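You operate a simulated robot arm through the tools that you are given. There is no shell and no other tool. Be economical: measure what you need, move in short steps, check, and stop when the job is done.

You run a simulated robot arm. Do the job below in one go: nothing can be reset, and whatever is moved stays where it is left.

JOB
Take the white carton and put it on the shelf of the dough table. Put the marker pen on the green plastic sheet. Open the cupboard door, put the cleaner bottle on the top of the small cabinet away on the lower shelf of the cleaning cupboard and shut the door again. Take the green tub on the third tray shelf from the bottom and put it away on the low shelf of the mixer. Shut the press drawer. Push the table drawer shut. Put the white roll on top of the brown folded sack on the third tray shelf from the bottom. The order is free. Set down upright: white carton, cleaner bottle, green tub.
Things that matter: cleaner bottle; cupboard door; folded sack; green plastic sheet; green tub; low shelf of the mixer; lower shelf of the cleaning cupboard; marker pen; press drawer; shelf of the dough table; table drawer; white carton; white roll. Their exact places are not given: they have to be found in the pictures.

The check looks at the end state, three seconds after you hand in, the way a careful person would. Anything else that was tipped, shoved, dropped, spilled or broken makes it a failure. Flat cloth is picked up by pressing the open fingertips on it (5 to 10 N) and closing them slowly along it; thin cloth reads only 2 to 8 mm in the jaws.

ROBOT AND FRAMES
A 7-joint arm with a two-finger parallel gripper on a trunk, on a base that drives. Base frame: it is fixed to the floor where the robot stands at the start and does not move with it; the origin is under the middle of the robot, x ahead of it, y to its left, z up. Lengths are in m, angles in degrees, forces in N, time in s.
Its first joint turns from -149.0 to 149.0 degrees. Places, roughly: cleaner bottle [5.5, 0.75, 1]; cupboard door [0.4, 1.7, 0.5]; folded sack [4, 1.75, 1]; green plastic sheet (27x20x1 cm) [12.4, 1.9, 0.9]; green tub (7x12x9 cm) [4, 1.6, 1.1]; low shelf of the mixer (57x20 cm) [6.04, -3.5, 0.48]; lower shelf of the cleaning cupboard [0.2, 1.8, 0.1]; marker pen [10, 0.5, 1]; press drawer [0.8, 3.1, 0.6]; shelf of the dough table [10, 3.7, 0.3]; table drawer [2.5, 4.5, 0.7]; white carton [10, 0.25, 1]; white roll (7x7x20 cm) [3.8, 1.3, 0.4]. Payload 3.5 kg.
The TCP is the grasp point between the finger pads, 0.023 m short of the fingertips. In the tool frame z runs along the fingers and y along their closing line. Largest opening 0.094 m; finger width 0.038, thickness 0.01; the body of the gripper, 0.054 by 0.096 m, starts 0.039 m behind the TCP.
Orientation is that of the tool frame in the base frame, as [roll, pitch, yaw] about the fixed x, y, z axes, in that order (R = Rz(yaw) Ry(pitch) Rx(roll)). With the fingers straight down and closing along the base's y, the tool's x points along the base's -x, its y along +y and its z along -z.

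CONTROLS
- The arm moves only by the tool servo_tool. Its argument "targets" is a list that holds one entry, the list of rows, each a list of 7 numbers: the shift along the tool's x, y, z in units of 300 mm (1.0 is 300 mm), then the turn, a rotation vector about the tool's x, y, z in units of 120 degrees (1.0 is 120 degrees), then the gripper command, from -1 (shut) to 1 (fully open), values between in proportion. In form: [[[x, y, z, rx, ry, rz, hand], ...]]. A call has 1 to 20 rows; each row is the pose to reach, as a shift and turn from the pose commanded when the call began, along the tool's axes at that moment. A call with a number of a shift or a turn outside -1 to 1 is refused whole. Each row takes 0.2 s and may step no farther than 0.05 m and 8.6 degrees from the row before; otherwise, or with a gripper value out of range, the whole call is refused. Where a pose cannot be reached the arm comes as near as it can. A force on the tool above 40 N (or 10 N above the force at the start of the call, whichever is more), or a blocked arm, ends the call early, and 0.2 s more pass. Each finger travels about 0.153 m/s and halts on what it meets, pressing with about 28 N; the grip force reading is that of the motor and also rises with nothing between the fingers. The clock runs only during rows and for 0.2 s after the last one: add rows that repeat a pose to give the fingers time. The reply holds the time, the measured pose of the TCP, the force on the tool along the base axes, the opening and the grip force, in the units named above and with some noise, with the torque about the TCP (base axes, N m) and any sound that the robot's microphone picked up.
- Cameras (640 x 400 px; columns grow to the right, rows downward): "scene" is now at [-0.2376, 0.179, 1.3069]; the picture's right is [-0.11, -0.99, 0.00], its down [-0.19, 0.02, -0.98] and it looks along [0.98, -0.11, -0.19] (base axes); focal length 290 px, centre (320, 200). "wrist" rides on the gripper at [0.086, 0.016, -0.074] in the tool frame; the picture's right is [-0.18, 0.98, 0.00], its down [-0.58, -0.11, -0.81] and it looks along [-0.79, -0.15, 0.59] (tool axes); focal length 243 px, centre (320, 200).
- get_image(camera): a new picture of that camera. No time passes.
- roll_base(legs): drives the robot by 1 to 6 legs, each [ahead, left, turn to the left] in m, m and degrees, along the robot's own axes; the way and the turn of a leg run together, so that a leg with both is an arc; at most 1.5 m and 180 degrees a leg. The arm and the cameras ride along, it lands a little off, and it stops where it bumps. It gives what a move gives.
- head_to(pan, tilt): turns the head with the scene camera to pan (to the left, within 143 degrees either way) and tilt (down, from -29 to 69), counted from straight ahead of the robot. It gives what a move gives.
- probe_pixels(camera, pixels): for up to 12 pixels [column, row] of the newest picture of that camera ("zoom" is the newest enlarged one), the place [x, y, z] in the base frame of the surface seen there, good to about 0.002 m. No time passes.
- inspect(camera, box): a new picture of the part [left, top, right, bottom] of that camera's present view, enlarged. No time passes.
- finish_job(): hands the job in; it is judged then, once.

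Work in short steps. Measure before you move; look again where a grasp or a placing could have gone wrong, and mend it. You have 138 turns and 162 pictures in all, those below and enlarged ones among them. Open the gripper and draw the arm clear of the work before you hand the job in, unless the task says otherwise; then end with one line.

The tools are called as name(argument=value, ...) on one line, values as JSON. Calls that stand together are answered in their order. servo_tool: Moves the arm, as the interface text tells. Its arguments: {"type":"object","properties":{"targets":{"type":"array","items":{"type":"array","items":{"type":"array","items":{"type":"number"}}}}},"required":["targets"]} The other tools are called the same way: roll_base (legs) drives the base; head_to (pan, tilt) turns the head that bears the scene camera; get_image (camera) takes a picture; probe_pixels (camera, pixels) gives the place of the surface under pixels of a picture; inspect (camera, box) takes an enlarged picture of a part of a camera's view; finish_job () hands the job in.

At the start:

```text
time: 0.0
tool_pos: [0.7859, -0.1003, 1.0001]
tcp_rot: [179.9, 0.0, -180.0]
contact_force: [0.0, -0.8, 0.2]
wrist_torque: [0.02, -0.01, 0.0]
opening: 0.0939
grip_force: 0.1
robot x, y, heading: [-0.0005, 0.001, -0.3]
head pan, tilt: [-6.3, 11.0]
```

scene: 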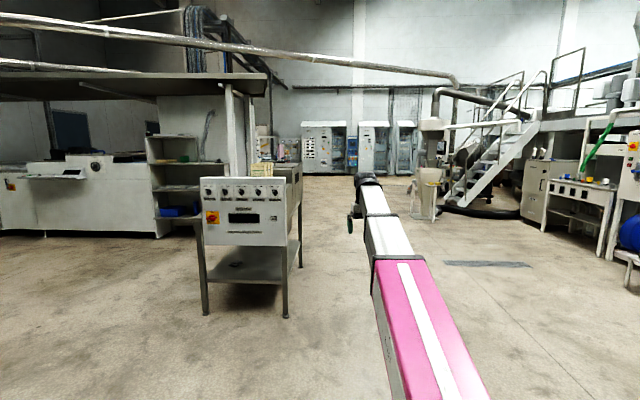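
wrist: 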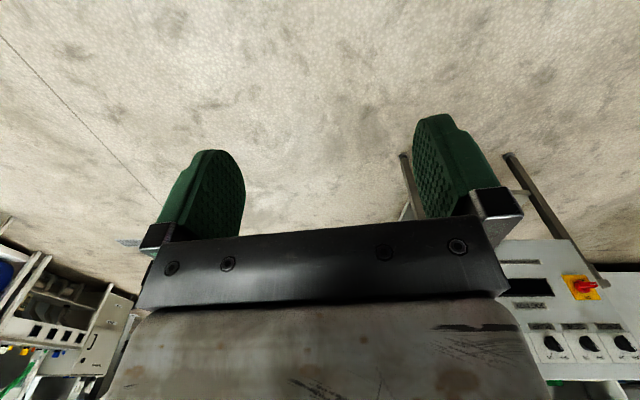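

I look around to the left first, where the cupboard door, press drawer and table drawer should be.

head_to(pan=75, tilt=20)

get_image(camera="scene")

head_to(pan=30, tilt=11)

get_image(camera="scene")

```text
time: 1.6
tool_pos: [0.7851, -0.1001, 0.9999]
tcp_rot: [179.9, -0.1, 179.9]
contact_force: [0.2, -0.8, -1.0]
wrist_torque: [-0.02, 0.0, 0.0]
opening: 0.0938
grip_force: 0.1
robot x, y, heading: [-0.0009, 0.0008, -0.2]
head pan, tilt: [75.0, 20.0]
```

```text
159 pictures are left
```

scene: 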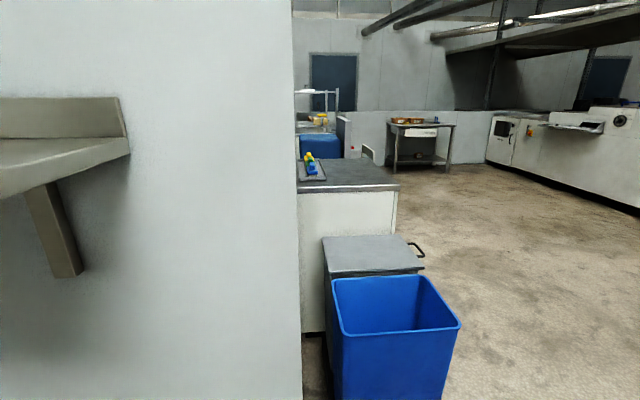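

```text
time: 2.7
tool_pos: [0.7843, -0.0999, 1.0006]
tcp_rot: [-179.9, 0.0, 179.9]
contact_force: [-0.1, 0.0, 1.6]
wrist_torque: [0.01, 0.01, -0.01]
opening: 0.094
grip_force: 0.1
robot x, y, heading: [-0.0037, 0.0007, 0.2]
head pan, tilt: [30.0, 11.0]
```

```text
158 pictures are left
```

scene: 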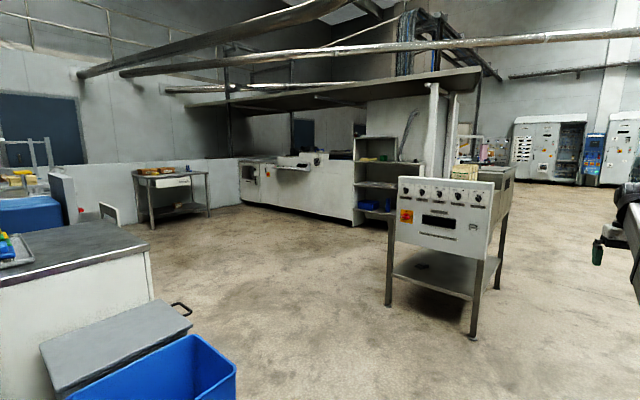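

The grey-topped cupboard with a handle is at about (120,350), the drawer table at (172,185), and the tray shelf at (380,180). I probe points of these.

probe_pixels(camera="scene", pixels=[[182, 305], [190, 322], [115, 345], [60, 240], [150, 255], [112, 215], [172, 182], [145, 174], [208, 172], [375, 160], [378, 208], [440, 220]])

inspect(camera="scene", box=[330, 100, 530, 240])

inspect(camera="scene", box=[0, 130, 240, 280])

```text
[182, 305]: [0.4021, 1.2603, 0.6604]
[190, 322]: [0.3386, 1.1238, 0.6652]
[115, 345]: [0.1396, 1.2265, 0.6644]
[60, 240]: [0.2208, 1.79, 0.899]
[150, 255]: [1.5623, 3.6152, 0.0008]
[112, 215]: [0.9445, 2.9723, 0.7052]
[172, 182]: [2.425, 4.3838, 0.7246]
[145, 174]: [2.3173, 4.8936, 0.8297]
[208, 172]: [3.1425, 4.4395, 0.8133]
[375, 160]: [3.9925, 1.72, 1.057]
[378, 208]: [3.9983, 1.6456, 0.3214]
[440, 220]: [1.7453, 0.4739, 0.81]
```

```text
2.86 times, centred on (430, 170) of scene
```

zoom: 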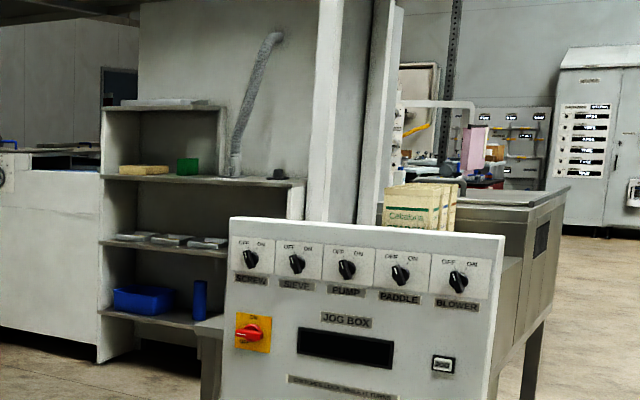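

```text
2.67 times, centred on (120, 205) of scene
```

zoom: 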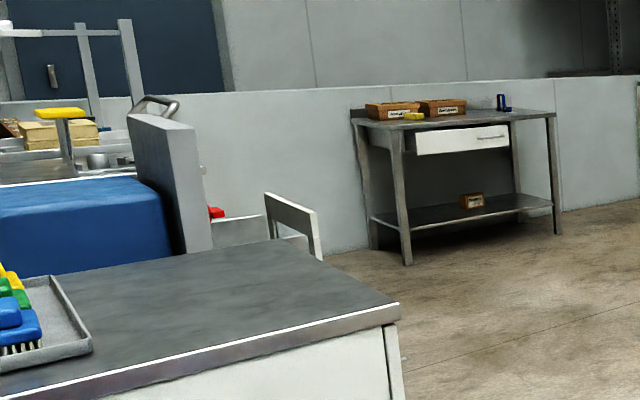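

The shelf holds the sack at zoom (143,170) and the green tub at (187,165), and the press drawer sticks out near (0.94,2.97,0.7). I draw the arm in for travel, then drive into the aisle between the cupboard and the jog box, facing +y.

servo_tool(targets=[[[0.16, 0, -0.05, 0, 0, 0, 1], [0.32, 0, -0.1, 0, 0, 0, 1], [0.48, 0, -0.15, 0, 0, 0, 1], [0.64, 0, -0.2, 0, 0, 0, 1], [0.8, 0, -0.25, 0, 0, 0, 1], [0.95, 0, -0.3, 0, 0, 0, 1]]])

roll_base(legs=[[1.1, 0, 0], [0, 0, 90]])

head_to(pan=20, tilt=20)

get_image(camera="scene")

```text
refused: row 1 steps farther than a row can; nothing moved
```

```text
time: 9.5
tool_pos: [1.9098, 0.1068, 1.0011]
tcp_rot: [-178.5, -0.3, -166.6]
contact_force: [1.9, -25.8, 7.3]
wrist_torque: [0.37, -0.07, -0.27]
opening: 0.083
grip_force: 0.1
robot x, y, heading: [1.1204, 0.0192, 14.5]
head pan, tilt: [30.0, 11.0]
stopped in leg 2: the force on the tool passed its limit at 70 N (the readings are from after the stop); the commanded pose is now the measured one
```

```text
time: 10.2
tool_pos: [1.9105, 0.1092, 1.0006]
tcp_rot: [-178.5, -0.4, -166.6]
contact_force: [0.6, -32.9, 7.6]
wrist_torque: [0.37, -0.04, -0.23]
opening: 0.0796
grip_force: 0.0
robot x, y, heading: [1.1252, 0.0201, 14.2]
head pan, tilt: [20.0, 20.0]
```

```text
155 pictures are left
```

scene: 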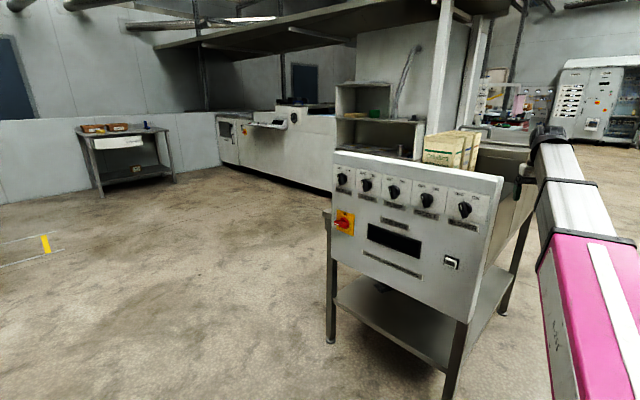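

The gripper touched the side of the jog box at (530,165), because the retreat was refused and the turn ran anyway. I turn straight back right, clear of it.

roll_base(legs=[[0, 0, -14]])

get_image(camera="scene")

```text
time: 11.5
tool_pos: [1.9075, -0.0859, 1.0008]
tcp_rot: [-178.9, -0.3, 179.3]
contact_force: [-0.1, 0.8, 0.7]
wrist_torque: [0.04, 0.0, -0.01]
opening: 0.0941
grip_force: 0.1
robot x, y, heading: [1.1257, 0.0213, 0.4]
head pan, tilt: [20.0, 20.0]
```

```text
154 pictures are left
```

scene: 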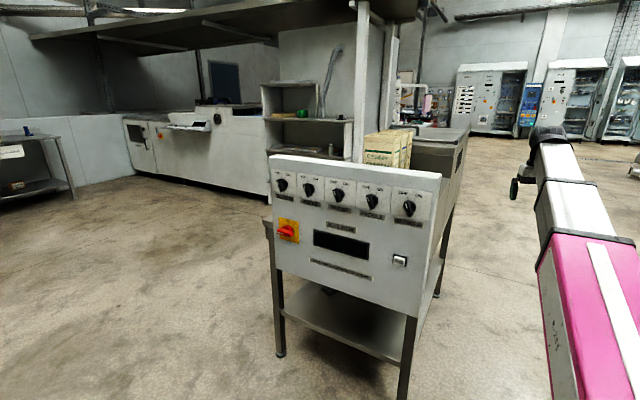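

The jog box and the cartons on it stand as before. Now I draw the arm in with legal steps.

servo_tool(targets=[[[0.15, 0, -0.04, 0, 0, 0, 1], [0.3, 0, -0.08, 0, 0, 0, 1], [0.45, 0, -0.12, 0, 0, 0, 1], [0.6, 0, -0.16, 0, 0, 0, 1], [0.75, 0, -0.2, 0, 0, 0, 1], [0.9, 0, -0.24, 0, 0, 0, 1], [1.0, 0, -0.28, 0, 0, 0, 1]]])

```text
time: 12.2
tool_pos: [1.7956, -0.0835, 1.0309]
tcp_rot: [-178.7, 0.5, 179.2]
contact_force: [5.5, -0.4, -11.5]
wrist_torque: [-0.29, -0.61, -0.12]
opening: 0.0941
grip_force: 0.1
robot x, y, heading: [1.1211, 0.0195, 0.3]
head pan, tilt: [20.0, 20.0]
stopped in row 3: the force on the tool passed its limit at 62 N (the readings are from after the stop); the commanded pose is now the measured one
```

The retreat stopped with 62 N, so I look what the hand met.

get_image(camera="wrist")

head_to(pan=-10, tilt=25)

get_image(camera="scene")

```text
153 pictures are left
```

wrist: 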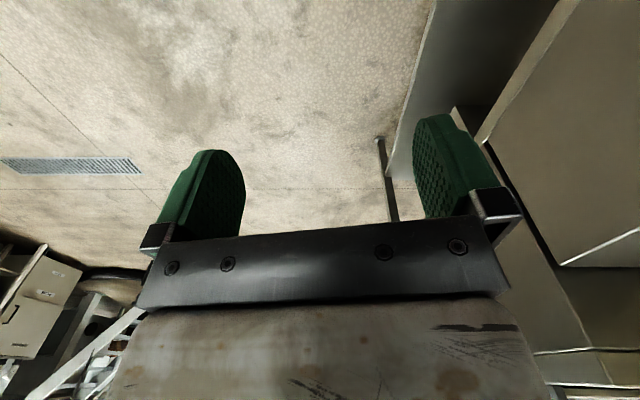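

```text
time: 13.2
tool_pos: [1.7955, -0.0849, 1.0315]
tcp_rot: [-178.5, 0.5, 179.4]
contact_force: [9.7, -1.4, -21.6]
wrist_torque: [-0.54, -1.3, -0.13]
opening: 0.0939
grip_force: 0.1
robot x, y, heading: [1.1256, 0.0207, 0.3]
head pan, tilt: [-10.0, 25.0]
```

```text
152 pictures are left
```

scene: 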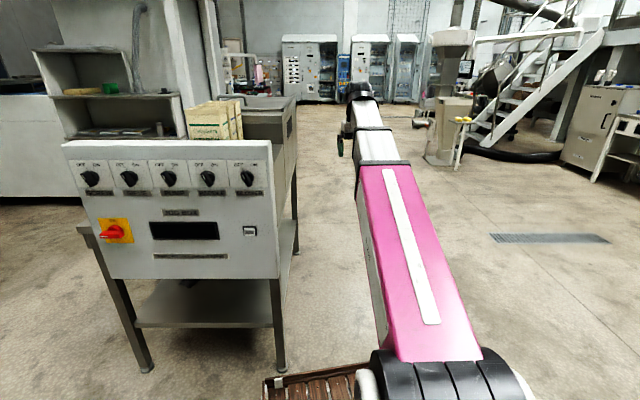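

I probe the arm and the box to see the clearances.

probe_pixels(camera="scene", pixels=[[365, 190], [375, 145], [350, 130], [360, 90], [340, 150], [385, 330], [275, 145], [275, 270], [297, 100], [290, 385], [440, 350], [365, 260]])

inspect(camera="scene", box=[320, 60, 440, 200])

```text
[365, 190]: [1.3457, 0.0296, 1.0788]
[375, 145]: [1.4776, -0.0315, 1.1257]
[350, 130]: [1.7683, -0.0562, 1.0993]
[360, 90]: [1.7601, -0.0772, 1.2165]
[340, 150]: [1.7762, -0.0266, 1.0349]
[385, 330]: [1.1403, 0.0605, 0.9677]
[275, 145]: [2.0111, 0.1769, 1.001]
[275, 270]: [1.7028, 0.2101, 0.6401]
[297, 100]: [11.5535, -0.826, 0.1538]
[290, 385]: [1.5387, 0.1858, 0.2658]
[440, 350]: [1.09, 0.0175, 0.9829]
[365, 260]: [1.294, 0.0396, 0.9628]
```

```text
2.86 times, centred on (380, 130) of scene
```

zoom: 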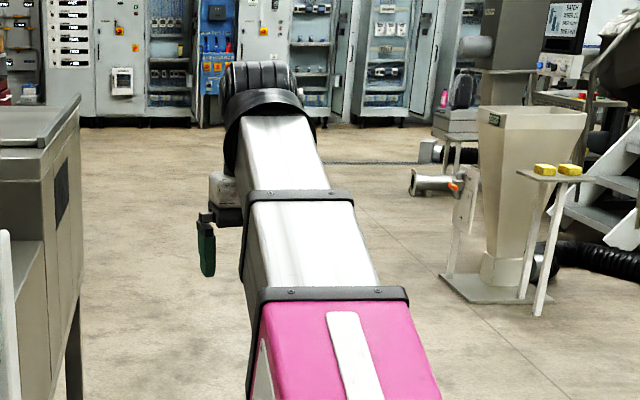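

The hand seems to have met its own forearm at this height, with nothing else near it. I ease off, go lower and draw in there.

servo_tool(targets=[[[-0.08, 0, 0.1, 0, 0, 0, 1], [-0.08, 0, 0.25, 0, 0, 0, 1], [-0.08, 0, 0.4, 0, 0, 0, 1], [0.06, 0, 0.4, 0, 0, 0, 1], [0.2, 0, 0.4, 0, 0, 0, 1], [0.35, 0, 0.4, 0, 0, 0, 1], [0.5, 0, 0.4, 0, 0, 0, 1], [0.65, 0, 0.4, 0, 0, 0, 1]]])

```text
time: 15.0
tool_pos: [1.5982, -0.0838, 0.912]
tcp_rot: [-178.6, 0.3, 179.1]
contact_force: [0.3, -1.2, 0.4]
wrist_torque: [-0.02, 0.0, -0.04]
opening: 0.0941
grip_force: 0.1
robot x, y, heading: [1.1241, 0.0191, 0.5]
head pan, tilt: [-10.0, 25.0]
```

Arm is in at 0.475 m. I back off a bit, turn left and drive up the aisle, then look at the cupboard.

roll_base(legs=[[-0.25, 0, 0], [0, 0, 90], [0, -0.2, 0], [1.3, 0, 0]])

head_to(pan=60, tilt=30)

get_image(camera="scene")

```text
time: 28.3
tool_pos: [1.1143, 1.8593, 0.9114]
tcp_rot: [-178.6, 0.4, -88.9]
contact_force: [0.2, 0.9, -0.5]
wrist_torque: [0.01, -0.03, 0.0]
opening: 0.0937
grip_force: 0.2
robot x, y, heading: [1.0266, 1.3829, 92.3]
head pan, tilt: [-10.0, 25.0]
```

```text
time: 29.7
tool_pos: [1.1148, 1.8601, 0.9118]
tcp_rot: [-178.5, 0.5, -88.8]
contact_force: [-0.5, 0.2, 0.0]
wrist_torque: [-0.02, 0.06, 0.02]
opening: 0.094
grip_force: 0.0
robot x, y, heading: [1.0239, 1.3795, 91.9]
head pan, tilt: [60.0, 30.0]
```

```text
150 pictures are left
```

scene: 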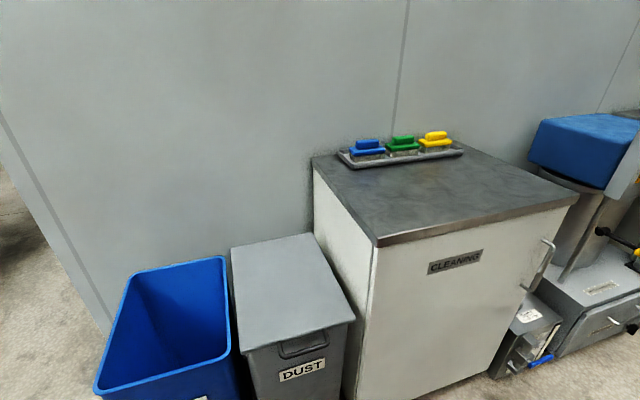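

The cleaning cupboard's door faces the aisle, with its bar handle at (545,265) on the far (north) side and its hinge on the south side. I probe it and look to the press.

probe_pixels(camera="scene", pixels=[[550, 242], [524, 287], [541, 268], [377, 246], [577, 195], [372, 395], [490, 350], [475, 260], [527, 330]])

inspect(camera="scene", box=[470, 180, 600, 380])

head_to(pan=20, tilt=25)

get_image(camera="scene")

```text
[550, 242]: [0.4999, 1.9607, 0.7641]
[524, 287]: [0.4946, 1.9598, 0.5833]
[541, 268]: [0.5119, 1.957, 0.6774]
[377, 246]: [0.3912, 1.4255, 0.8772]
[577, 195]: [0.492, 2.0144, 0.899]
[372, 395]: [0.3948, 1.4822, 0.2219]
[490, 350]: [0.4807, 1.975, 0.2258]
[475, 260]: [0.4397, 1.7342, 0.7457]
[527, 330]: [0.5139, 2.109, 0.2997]
```

```text
2.00 times, centred on (535, 280) of scene
```

zoom: 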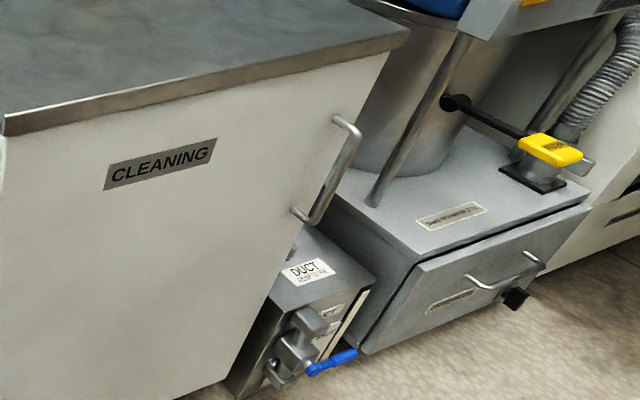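

```text
time: 30.8
tool_pos: [1.1146, 1.8587, 0.9118]
tcp_rot: [-178.5, 0.5, -88.9]
contact_force: [0.4, 0.2, -0.5]
wrist_torque: [0.0, -0.01, 0.04]
opening: 0.094
grip_force: 0.0
robot x, y, heading: [1.0274, 1.3825, 92.0]
head pan, tilt: [20.0, 25.0]
```

```text
148 pictures are left
```

scene: 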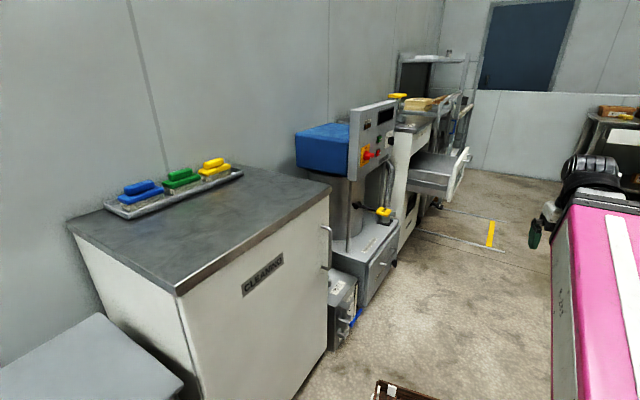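

The door is turned about 10° and its handle bar stands at (0.51,1.957), z 0.58–0.77, with the hinge near (0.385,1.43). I drive to the north-east of it, facing it, clear of the door's swing.

roll_base(legs=[[0.82, -0.22, 0], [0, 0, 100]])

head_to(pan=0, tilt=35)

get_image(camera="scene")

head_to(pan=-65, tilt=25)

get_image(camera="scene")

```text
time: 39.5
tool_pos: [0.7214, 2.2104, 0.912]
tcp_rot: [-178.6, 0.5, 11.2]
contact_force: [0.0, -0.2, -1.3]
wrist_torque: [-0.01, 0.0, 0.0]
opening: 0.0941
grip_force: 0.0
robot x, y, heading: [1.2079, 2.208, -167.7]
head pan, tilt: [20.0, 25.0]
```

```text
time: 40.3
tool_pos: [0.7201, 2.2102, 0.9122]
tcp_rot: [-178.6, 0.4, 11.2]
contact_force: [0.0, 0.0, 0.3]
wrist_torque: [0.0, 0.03, 0.0]
opening: 0.0942
grip_force: 0.1
robot x, y, heading: [1.2093, 2.2053, -167.6]
head pan, tilt: [0.0, 35.0]
```

```text
147 pictures are left
```

scene: 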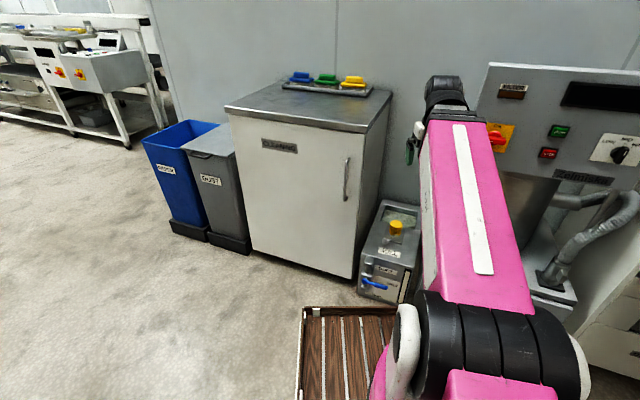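

```text
time: 41.6
tool_pos: [0.723, 2.2094, 0.9125]
tcp_rot: [-178.7, 0.3, 11.3]
contact_force: [0.3, -0.5, -0.4]
wrist_torque: [-0.04, 0.01, 0.01]
opening: 0.0939
grip_force: 0.1
robot x, y, heading: [1.2063, 2.2082, -167.7]
head pan, tilt: [-65.0, 25.0]
```

```text
146 pictures are left
```

scene: 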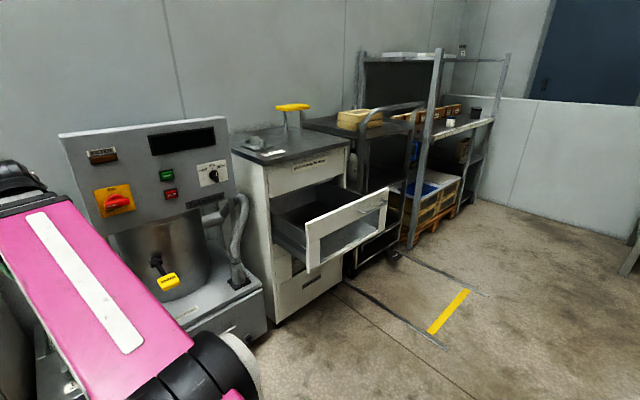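

The base has a slatted deck in front; the cupboard handle is clear at (347,180). I turn the tool to horizontal while moving over toward the handle, and probe the press drawer in the newest picture.

probe_pixels(camera="scene", pixels=[[312, 245], [387, 205], [345, 225], [375, 205], [290, 225], [340, 250], [265, 170], [290, 270]])

servo_tool(targets=[[[-0.04, 0.08, 0.02, 0, 0, 0, 0], [-0.08, 0.16, 0.04, 0, -0.068, 0, 0], [-0.12, 0.24, 0.06, 0, -0.136, 0, 0], [-0.16, 0.32, 0.08, 0, -0.204, 0, 0], [-0.2, 0.4, 0.1, 0, -0.272, 0, 0], [-0.24, 0.48, 0.12, 0, -0.34, 0, 0], [-0.28, 0.56, 0.14, 0, -0.408, 0, 0], [-0.32, 0.64, 0.16, 0, -0.476, 0, 0], [-0.36, 0.72, 0.18, 0, -0.544, 0, 0], [-0.4, 0.78, 0.2, 0, -0.612, 0, 0], [-0.42, 0.8, 0.2, 0, -0.68, 0, 0], [-0.42, 0.8, 0.2, 0, -0.75, 0, 0]]])

head_to(pan=0, tilt=30)

get_image(camera="scene")

get_image(camera="wrist")

```text
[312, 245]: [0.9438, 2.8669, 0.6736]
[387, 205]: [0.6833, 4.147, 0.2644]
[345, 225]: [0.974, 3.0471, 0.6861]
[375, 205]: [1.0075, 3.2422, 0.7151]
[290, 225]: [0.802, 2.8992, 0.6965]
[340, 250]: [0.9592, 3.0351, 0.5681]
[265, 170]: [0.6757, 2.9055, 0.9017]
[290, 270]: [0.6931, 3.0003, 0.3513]
```

```text
time: 44.2
tool_pos: [0.6153, 1.9356, 0.8425]
tcp_rot: [-79.7, 89.3, 111.3]
contact_force: [0.1, -0.8, 1.2]
wrist_torque: [0.04, -0.05, -0.04]
opening: 0.047
grip_force: 0.0
out of reach, approached as far as the arm can: row 3, 4, 5, 6, 7, 8, 9, 10, 11, 12
robot x, y, heading: [1.2052, 2.2058, -167.6]
head pan, tilt: [-65.0, 25.0]
```

```text
time: 45.6
tool_pos: [0.6157, 1.9382, 0.844]
tcp_rot: [-83.3, 89.4, 107.7]
contact_force: [-0.3, 0.5, -0.2]
wrist_torque: [0.04, 0.04, -0.01]
opening: 0.0471
grip_force: 0.0
robot x, y, heading: [1.2107, 2.2046, -167.7]
head pan, tilt: [0.0, 30.0]
```

```text
145 pictures are left
```

scene: 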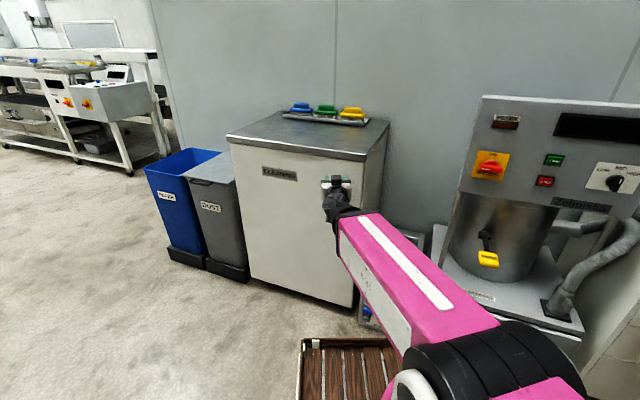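

```text
144 pictures are left
```

wrist: 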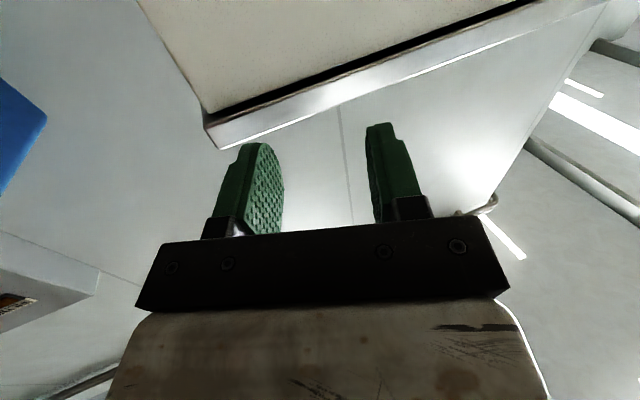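

The hand is level at z 0.84 in front of the door, above the handle. I turn it square to the door, lower it to handle height and open it, then look.

servo_tool(targets=[[[0.1, 0, 0, 0.04, 0, 0, 0.6], [0.2, 0, 0, 0.08, 0, 0, 0.8], [0.3, -0.01, 0.01, 0.12, 0, 0, 0.8], [0.4, -0.02, 0.02, 0.16, 0, 0, 0.8], [0.5, -0.025, 0.03, 0.16, 0, 0, 0.8], [0.56, -0.027, 0.034, 0.16, 0, 0, 0.8], [0.56, -0.027, 0.034, 0.16, 0, 0, 0.8]]])

get_image(camera="wrist")

inspect(camera="scene", box=[260, 130, 420, 260])

```text
time: 47.2
tool_pos: [0.6031, 1.9479, 0.6757]
tcp_rot: [-52.6, 88.5, 119.3]
contact_force: [0.4, -0.1, -0.4]
wrist_torque: [-0.01, -0.03, 0.01]
opening: 0.0847
grip_force: 0.1
robot x, y, heading: [1.2065, 2.2075, -167.9]
head pan, tilt: [0.0, 30.0]
```

```text
143 pictures are left
```

wrist: 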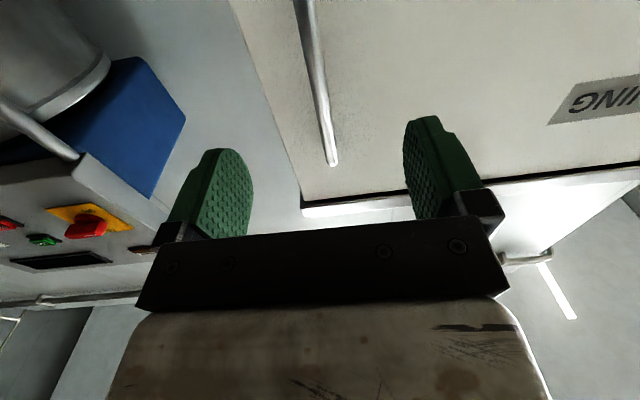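

```text
3.08 times, centred on (340, 195) of scene
```

zoom: 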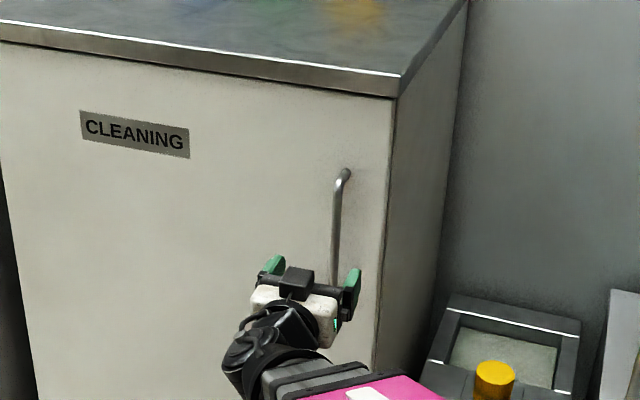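

The bar lies between the fingers in the wrist picture (320,100). I check its position exactly.

probe_pixels(camera="wrist", pixels=[[326, 130], [314, 60], [331, 155], [280, 100], [380, 60]])

```text
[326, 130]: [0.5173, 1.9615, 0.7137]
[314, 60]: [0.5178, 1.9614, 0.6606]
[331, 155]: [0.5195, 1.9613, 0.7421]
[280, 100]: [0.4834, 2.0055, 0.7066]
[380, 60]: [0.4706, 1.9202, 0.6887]
```

I advance 0.092 m to straddle the bar and close on it.

servo_tool(targets=[[[0, 0, 0.15, 0, 0, 0, 0.8], [0, -0.005, 0.303, 0, 0, 0, 0.8], [0, -0.005, 0.303, 0, 0, 0, -0.2], [0, -0.005, 0.303, 0, 0, 0, -1], [0, -0.005, 0.303, 0, 0, 0, -1], [0, -0.005, 0.303, 0, 0, 0, -1]]])

```text
time: 48.6
tool_pos: [0.5098, 1.9611, 0.6767]
tcp_rot: [-50.3, 88.8, 121.5]
contact_force: [7.2, 32.3, -11.1]
wrist_torque: [-1.76, 0.34, 0.07]
opening: 0.012
grip_force: 45.0
robot x, y, heading: [1.2079, 2.2062, -167.5]
head pan, tilt: [0.0, 30.0]
```

The bar is gripped (12 mm), with some side load. I pull the door open along its arc by 20°, turning the hand half as much.

servo_tool(targets=[[[0, -0.012, 0, 0, 0, 0, -1], [0, 0.007, -0.126, 0.017, 0, 0, -1], [0, 0.032, -0.251, 0.033, 0, 0, -1], [0, 0.066, -0.373, 0.05, 0, 0, -1], [0, 0.107, -0.494, 0.067, 0, 0, -1], [0, 0.157, -0.61, 0.083, 0, 0, -1]]])

get_image(camera="scene")

```text
time: 49.9
tool_pos: [0.6585, 1.8994, 0.6762]
tcp_rot: [-32.2, 88.6, 132.1]
contact_force: [-0.7, -1.8, 0.2]
wrist_torque: [-1.92, 0.17, 0.02]
opening: 0.0121
grip_force: 44.5
robot x, y, heading: [1.2078, 2.2046, -167.8]
head pan, tilt: [0.0, 30.0]
stopped in row 6: the force on the tool passed its limit at 48 N (the readings are from after the stop); the commanded pose is now the measured one
```

```text
141 pictures are left
```

scene: 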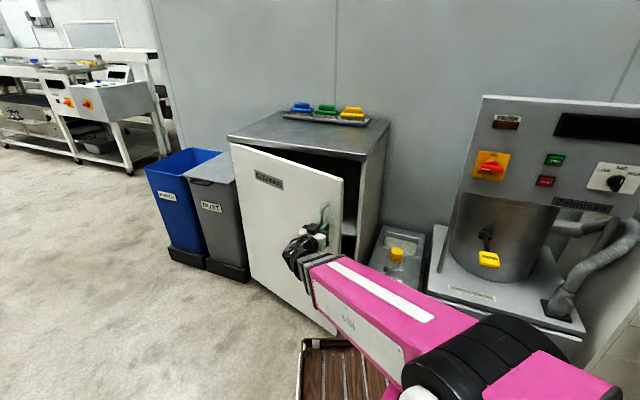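

The door stands about 17° open. I release, draw back and turn the tool down again so that closed fingers can push the door from behind.

servo_tool(targets=[[[0, 0, 0, 0, 0, 0, 0], [0, 0, 0, 0, 0, 0, 0.2], [0, 0, -0.12, 0, 0, 0, 0], [0, 0, -0.24, 0, 0, 0, 0], [-0.05, 0, -0.3, 0, 0.068, 0, -0.5], [-0.12, 0, -0.3, 0, 0.136, 0, -1], [-0.2, 0, -0.3, 0, 0.204, 0, -1], [-0.3, 0, -0.3, 0, 0.272, 0, -1], [-0.4, 0, -0.3, 0, 0.34, 0, -1], [-0.5, 0, -0.3, 0, 0.408, 0, -1], [-0.6, 0, -0.3, 0, 0.476, 0, -1], [-0.7, 0, -0.3, 0, 0.544, 0, -1], [-0.8, 0, -0.3, 0, 0.612, 0, -1], [-0.8, 0, -0.3, 0, 0.68, 0, -1], [-0.8, 0, -0.3, 0, 0.74, 0, -1]]])

get_image(camera="scene")

```text
time: 53.1
tool_pos: [0.7503, 1.8671, 0.9146]
tcp_rot: [-178.9, 2.4, -15.7]
contact_force: [0.1, -0.1, -0.6]
wrist_torque: [-0.03, 0.02, 0.0]
opening: 0.0
grip_force: 27.6
robot x, y, heading: [1.2054, 2.2043, -167.6]
head pan, tilt: [0.0, 30.0]
```

```text
140 pictures are left
```

scene: 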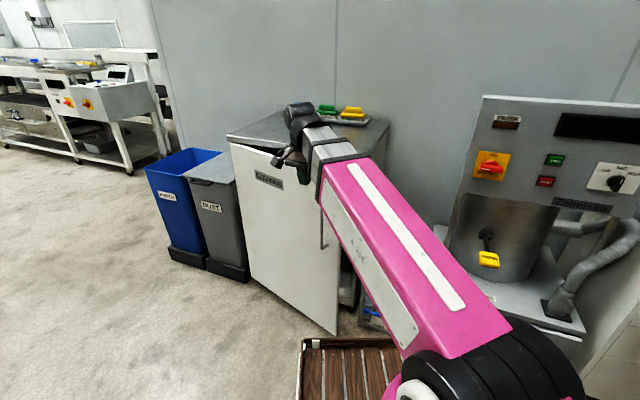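

The tool points down at z 0.915, above the door's top edge. I go around the door's edge, lower the closed fingers into the gap and stop behind the door.

servo_tool(targets=[[[-0.043, -0.155, 0, 0, 0, 0, -1], [-0.086, -0.31, 0, 0, 0, 0, -1], [-0.13, -0.465, 0, 0, 0, 0, -1], [-0.173, -0.62, 0, 0, 0, 0, -1], [-0.294, -0.586, 0, 0, 0, 0, -1], [-0.414, -0.552, 0, 0, 0, 0, -1], [-0.535, -0.518, 0, 0, 0, 0, -1], [-0.655, -0.484, 0.05, 0, 0, 0, -1], [-0.655, -0.484, 0.2, 0, 0, 0, -1], [-0.655, -0.484, 0.35, 0, 0, 0, -1], [-0.673, -0.352, 0.35, 0, 0, 0, -1], [-0.691, -0.22, 0.35, 0, 0, 0, -1], [-0.71, -0.088, 0.35, 0, 0, 0, -1]]])

get_image(camera="scene")

get_image(camera="wrist")

```text
time: 55.9
tool_pos: [0.5479, 1.9584, 0.8163]
tcp_rot: [-178.8, 2.4, -15.9]
contact_force: [0.3, -0.1, -0.5]
wrist_torque: [-0.04, -0.03, 0.0]
opening: 0.0
grip_force: 27.8
robot x, y, heading: [1.2083, 2.2036, -167.5]
head pan, tilt: [0.0, 30.0]
```

```text
139 pictures are left
```

scene: 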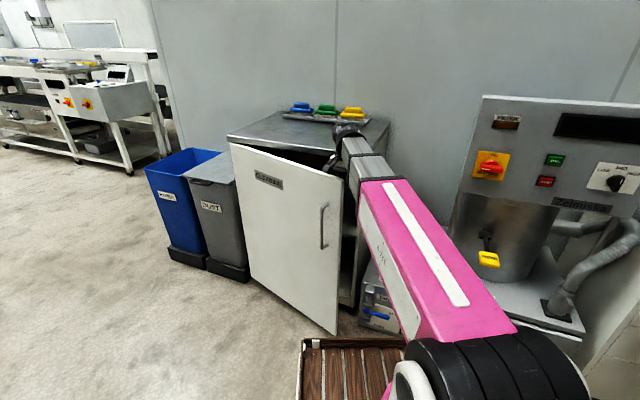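

```text
138 pictures are left
```

wrist: 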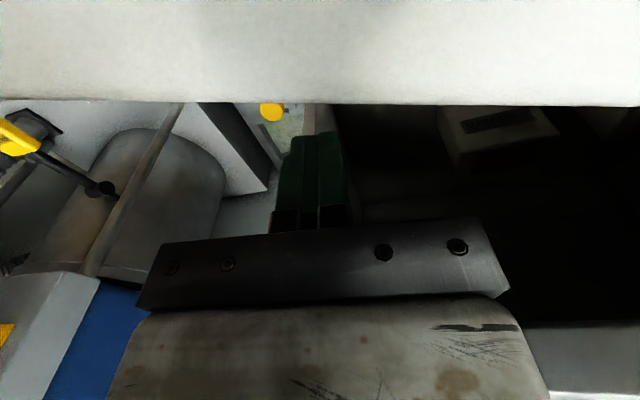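

The closed fingers are behind the door. I sweep it open along its arc.

servo_tool(targets=[[[0.062, 0.048, 0, 0, 0, 0, -1], [0.124, 0.097, 0, 0, 0, 0, -1], [0.258, 0.118, 0, 0, 0, 0, -1], [0.391, 0.146, 0, 0, 0, 0, -1], [0.521, 0.19, 0, 0, 0, 0, -1], [0.646, 0.241, 0, 0, 0, 0, -1], [0.768, 0.3, 0, 0, 0, 0, -1], [0.883, 0.372, 0, 0, 0, 0, -1], [0.996, 0.451, 0, 0, 0, 0, -1]]])

get_image(camera="scene")

```text
time: 57.9
tool_pos: [0.798, 1.7442, 0.8013]
tcp_rot: [-178.8, 2.5, -16.3]
contact_force: [-9.0, 4.0, 16.6]
wrist_torque: [-0.76, -1.9, -4.5]
opening: 0.0001
grip_force: 27.9
robot x, y, heading: [1.2095, 2.2047, -167.8]
head pan, tilt: [0.0, 30.0]
```

```text
137 pictures are left
```

scene: 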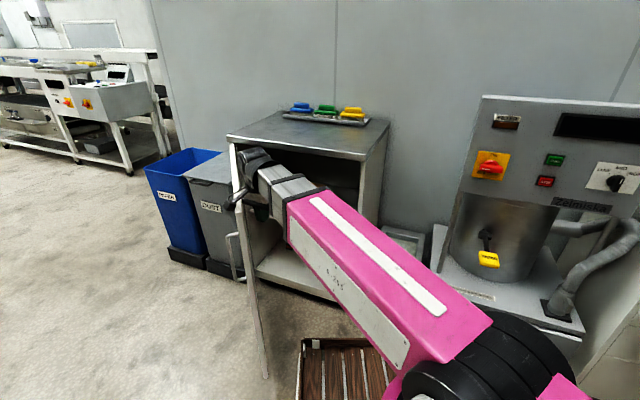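

The door follows. I push it on to about 70–75°.

servo_tool(targets=[[[0.104, 0.085, 0, 0, 0, 0, -1], [0.2, 0.183, 0, 0, 0, 0, -1], [0.291, 0.285, 0, 0, 0, 0, -1], [0.37, 0.394, 0, 0, 0, 0, -1], [0.442, 0.51, 0, 0, 0, 0, -1], [0.506, 0.63, 0, 0, 0, 0, -1]]])

get_image(camera="scene")

```text
time: 58.2
tool_pos: [0.808, 1.7316, 0.8013]
tcp_rot: [-178.9, 2.4, -18.4]
contact_force: [-0.6, 6.5, 15.5]
wrist_torque: [-1.01, -1.52, -2.75]
opening: 0.0
grip_force: 28.1
robot x, y, heading: [1.2066, 2.2038, -167.6]
head pan, tilt: [0.0, 30.0]
stopped in row 1: the force on the tool passed its limit at 49 N (the readings are from after the stop); the commanded pose is now the measured one
```

```text
136 pictures are left
```

scene: 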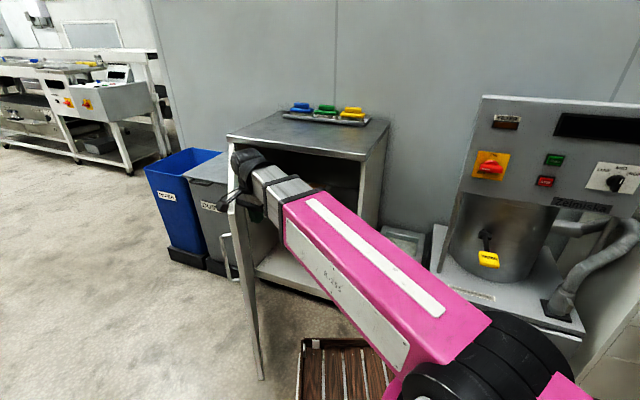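

The tool sank a little through its tilt and pressed on the door. I lift it 2 cm and go on along the arc.

servo_tool(targets=[[[0, 0, -0.08, 0, 0, 0, -1], [0.108, 0.084, -0.09, 0, 0, 0, -1], [0.208, 0.177, -0.1, 0, 0, 0, -1], [0.3, 0.276, -0.11, 0, 0, 0, -1], [0.384, 0.385, -0.12, 0, 0, 0, -1], [0.46, 0.497, -0.13, 0, 0, 0, -1]]])

get_image(camera="scene")

```text
time: 59.6
tool_pos: [0.8967, 1.5423, 0.8318]
tcp_rot: [-178.9, 2.5, -18.0]
contact_force: [0.9, 0.0, -0.2]
wrist_torque: [0.0, -0.02, 0.01]
opening: 0.0
grip_force: 27.6
robot x, y, heading: [1.2078, 2.2094, -167.7]
head pan, tilt: [0.0, 30.0]
```

```text
135 pictures are left
```

scene: 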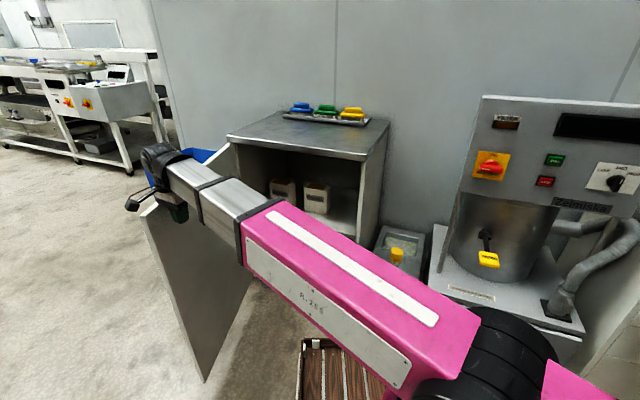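

The door stands open about 75–80°. I lift the hand off and move back north-east toward the press drawer.

servo_tool(targets=[[[0, -0.05, -0.12, 0, 0, 0, -1], [-0.05, -0.15, -0.24, 0, 0, 0, -1], [-0.1, -0.25, -0.34, 0, 0, 0, -1], [-0.18, -0.38, -0.34, 0, 0, 0, -1], [-0.26, -0.51, -0.34, 0, 0, 0, -1], [-0.34, -0.64, -0.34, 0, 0, 0, -1], [-0.42, -0.77, -0.34, 0, 0, 0, -1], [-0.5, -0.9, -0.34, 0, 0, 0, -1]]])

roll_base(legs=[[-0.49, -0.655, 0], [0, 0, -22]])

head_to(pan=0, tilt=35)

get_image(camera="scene")

```text
time: 61.4
tool_pos: [0.837, 1.8425, 0.9423]
tcp_rot: [-178.9, 2.4, -17.9]
contact_force: [0.2, 0.1, 0.1]
wrist_torque: [-0.01, -0.03, 0.03]
opening: 0.0
grip_force: 28.4
robot x, y, heading: [1.2088, 2.2047, -167.7]
head pan, tilt: [0.0, 30.0]
```

```text
time: 67.0
tool_pos: [1.0514, 2.7626, 0.943]
tcp_rot: [-178.9, 2.5, -39.7]
contact_force: [-0.6, 0.1, 0.2]
wrist_torque: [-0.02, -0.01, 0.0]
opening: 0.0001
grip_force: 28.1
robot x, y, heading: [1.5304, 2.9635, 170.2]
head pan, tilt: [0.0, 30.0]
```

```text
time: 67.7
tool_pos: [1.0522, 2.7635, 0.943]
tcp_rot: [-178.9, 2.5, -39.7]
contact_force: [0.5, 0.1, 0.9]
wrist_torque: [-0.01, 0.01, 0.01]
opening: 0.0
grip_force: 28.7
robot x, y, heading: [1.5309, 2.9634, 170.5]
head pan, tilt: [0.0, 35.0]
```

```text
134 pictures are left
```

scene: 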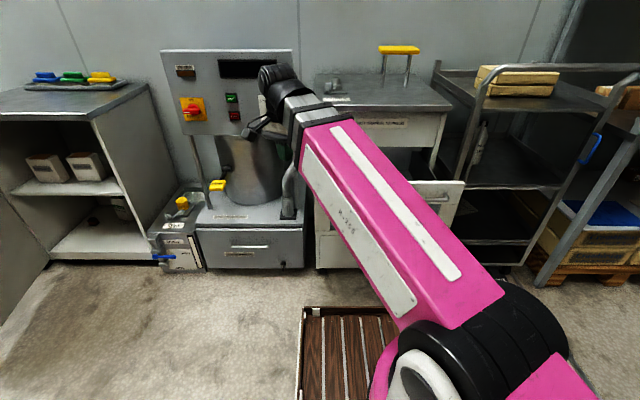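

I see the open cupboard's shelves at left; I probe them for later. Then I bring the arm in front of the drawer panel at (430,200).

probe_pixels(camera="scene", pixels=[[90, 235], [60, 252], [125, 247], [50, 255], [65, 192], [100, 190], [125, 190], [95, 120], [430, 185], [455, 200], [440, 200], [445, 222]])

servo_tool(targets=[[[-0.08, -0.119, 0, 0, 0, -0.035, -1], [-0.16, -0.238, 0, 0, 0, -0.07, -1], [-0.24, -0.357, 0, 0, 0, -0.106, -1], [-0.32, -0.476, 0, 0, 0, -0.141, -1], [-0.4, -0.595, 0, 0, 0, -0.177, -1], [-0.48, -0.714, 0, 0, 0, -0.212, -1], [-0.562, -0.832, 0, 0, 0, -0.2475, -1]]])

get_image(camera="scene")

get_image(camera="wrist")

```text
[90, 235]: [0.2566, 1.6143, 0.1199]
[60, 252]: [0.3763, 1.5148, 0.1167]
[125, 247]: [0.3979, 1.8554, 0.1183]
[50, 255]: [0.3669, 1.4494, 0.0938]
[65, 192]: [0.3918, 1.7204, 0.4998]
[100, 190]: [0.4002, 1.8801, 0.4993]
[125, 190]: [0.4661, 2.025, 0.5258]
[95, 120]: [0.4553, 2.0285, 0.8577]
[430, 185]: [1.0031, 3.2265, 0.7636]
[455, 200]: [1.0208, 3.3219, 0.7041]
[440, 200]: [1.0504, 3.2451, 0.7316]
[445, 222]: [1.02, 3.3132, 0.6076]
```

```text
time: 69.1
tool_pos: [1.0743, 3.0224, 0.9549]
tcp_rot: [-178.1, 2.4, -14.3]
contact_force: [-2.2, 2.0, -1.7]
wrist_torque: [-0.08, -0.17, 0.04]
opening: 0.0001
grip_force: 27.9
robot x, y, heading: [1.531, 2.9641, 170.7]
head pan, tilt: [0.0, 35.0]
stopped in row 7: the force on the tool passed its limit at 49 N (the readings are from after the stop); the commanded pose is now the measured one
```

```text
133 pictures are left
```

scene: 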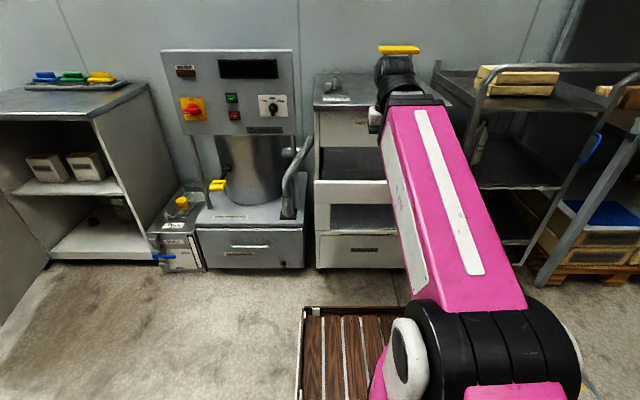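

```text
132 pictures are left
```

wrist: 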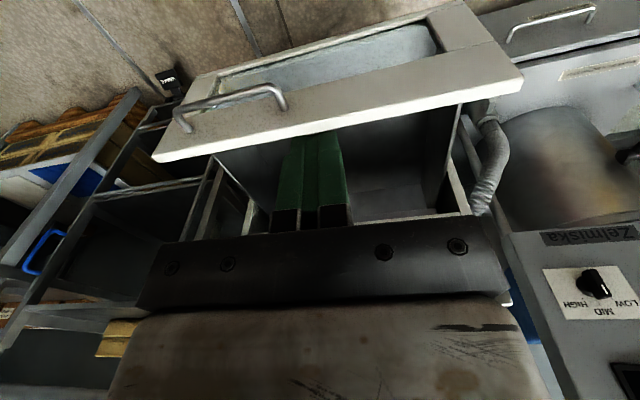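

The drawer panel's top edge is at z 0.764, with its front face near x 0.975 at the middle. I lower the closed fingers in front of the panel and then begin to push.

servo_tool(targets=[[[0, 0, 0.16, 0, 0, 0, -1], [0, -0.04, 0.32, 0, 0, 0, -1], [-0.02, -0.08, 0.48, 0, 0, 0, -1], [-0.04, -0.13, 0.64, 0, 0, 0, -1], [-0.05, -0.19, 0.78, 0, 0, 0, -1], [-0.15, -0.18, 0.78, 0, 0, 0, -1], [-0.25, -0.172, 0.78, 0, 0, 0, -1], [-0.35, -0.164, 0.78, 0, 0, 0, -1], [-0.45, -0.156, 0.78, 0, 0, 0, -1]]])

get_image(camera="scene")

```text
refused: row 4 steps farther than a row can; nothing moved
```

```text
131 pictures are left
```

scene: 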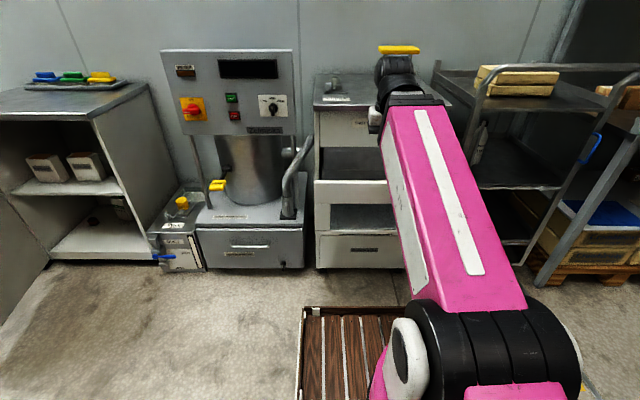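

The step was too long by a hair, so I send it again with smaller steps.

servo_tool(targets=[[[0, 0, 0.15, 0, 0, 0, -1], [0, -0.03, 0.3, 0, 0, 0, -1], [-0.01, -0.07, 0.45, 0, 0, 0, -1], [-0.03, -0.11, 0.6, 0, 0, 0, -1], [-0.05, -0.15, 0.74, 0, 0, 0, -1], [-0.06, -0.19, 0.8, 0, 0, 0, -1], [-0.15, -0.18, 0.8, 0, 0, 0, -1], [-0.25, -0.172, 0.8, 0, 0, 0, -1], [-0.35, -0.164, 0.8, 0, 0, 0, -1], [-0.45, -0.156, 0.8, 0, 0, 0, -1]]])

get_image(camera="scene")

```text
time: 71.3
tool_pos: [0.9464, 3.112, 0.7223]
tcp_rot: [-178.1, 2.3, -14.4]
contact_force: [-2.2, -11.2, -6.8]
wrist_torque: [-0.04, -0.14, 0.24]
opening: 0.0
grip_force: 27.9
out of reach, approached as far as the arm can: row 1, 2, 3, 4, 5, 6
robot x, y, heading: [1.5333, 2.9647, 170.4]
head pan, tilt: [0.0, 35.0]
```

```text
130 pictures are left
```

scene: 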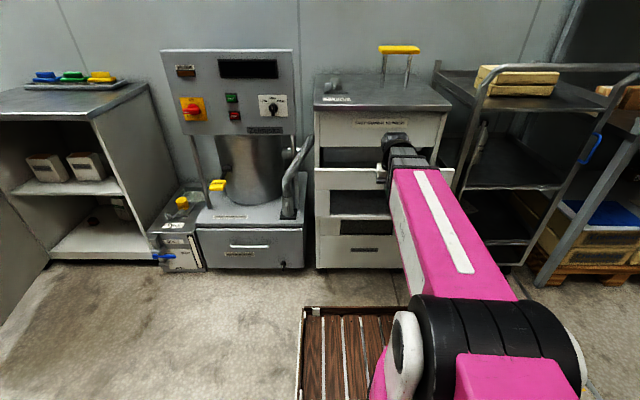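

The panel seems to have moved; I check with a close-up that the fingers are on its outside.

inspect(camera="scene", box=[300, 90, 480, 280])

get_image(camera="wrist")

probe_pixels(camera="scene", pixels=[[335, 185], [375, 180], [325, 205], [345, 245], [345, 130]])

```text
2.11 times, centred on (390, 185) of scene
```

zoom: 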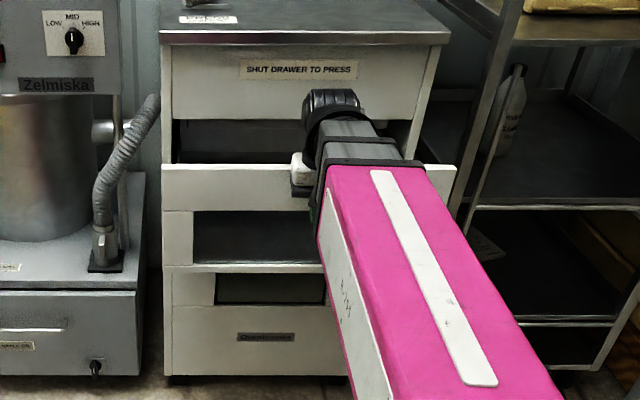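

```text
128 pictures are left
```

wrist: 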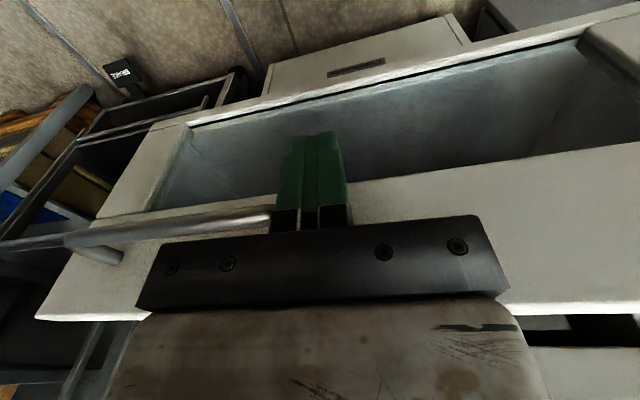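

```text
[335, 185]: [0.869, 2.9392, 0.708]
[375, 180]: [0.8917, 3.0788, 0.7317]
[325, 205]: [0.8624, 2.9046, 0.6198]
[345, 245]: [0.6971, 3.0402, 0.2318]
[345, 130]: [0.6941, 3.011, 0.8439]
```

The panel has moved in 9 cm, with 19 cm left. I push on along its normal until it seats.

servo_tool(targets=[[[-0.13, 0.03, 0, 0, 0, 0, -1], [-0.26, 0.04, 0, 0, 0, 0, -1], [-0.39, 0.05, 0, 0, 0, 0, -1], [-0.5, 0.058, 0, 0, 0, 0, -1], [-0.56, 0.063, 0, 0, 0, 0, -1], [-0.6, 0.067, 0, 0, 0, 0, -1], [-0.63, 0.07, 0, 0, 0, 0, -1], [-0.66, 0.072, 0, 0, 0, 0, -1]]])

inspect(camera="scene", box=[300, 90, 480, 280])

probe_pixels(camera="zoom", pixels=[[220, 185], [220, 250], [185, 80], [230, 320]])

```text
time: 73.0
tool_pos: [0.768, 3.1381, 0.7287]
tcp_rot: [-177.9, 1.5, -14.1]
contact_force: [3.5, -0.3, 0.2]
wrist_torque: [-0.02, 0.17, 0.18]
opening: 0.0001
grip_force: 28.1
robot x, y, heading: [1.5346, 2.9655, 170.2]
head pan, tilt: [0.0, 35.0]
stopped in row 8: the force on the tool passed its limit at 51 N (the readings are from after the stop); the commanded pose is now the measured one
```

```text
2.11 times, centred on (390, 185) of scene
```

zoom: 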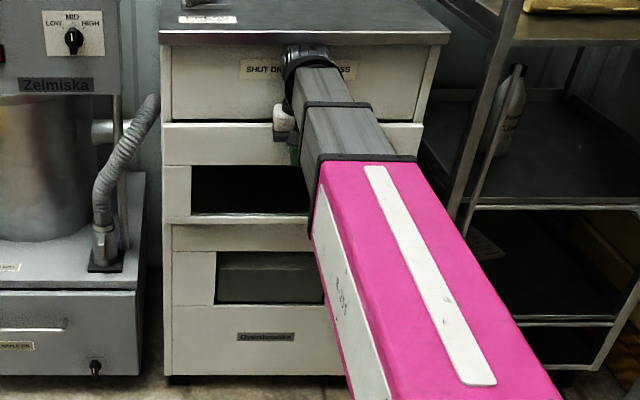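

```text
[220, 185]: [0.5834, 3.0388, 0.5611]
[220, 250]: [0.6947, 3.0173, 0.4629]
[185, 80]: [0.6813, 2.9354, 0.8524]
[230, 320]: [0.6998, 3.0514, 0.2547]
```

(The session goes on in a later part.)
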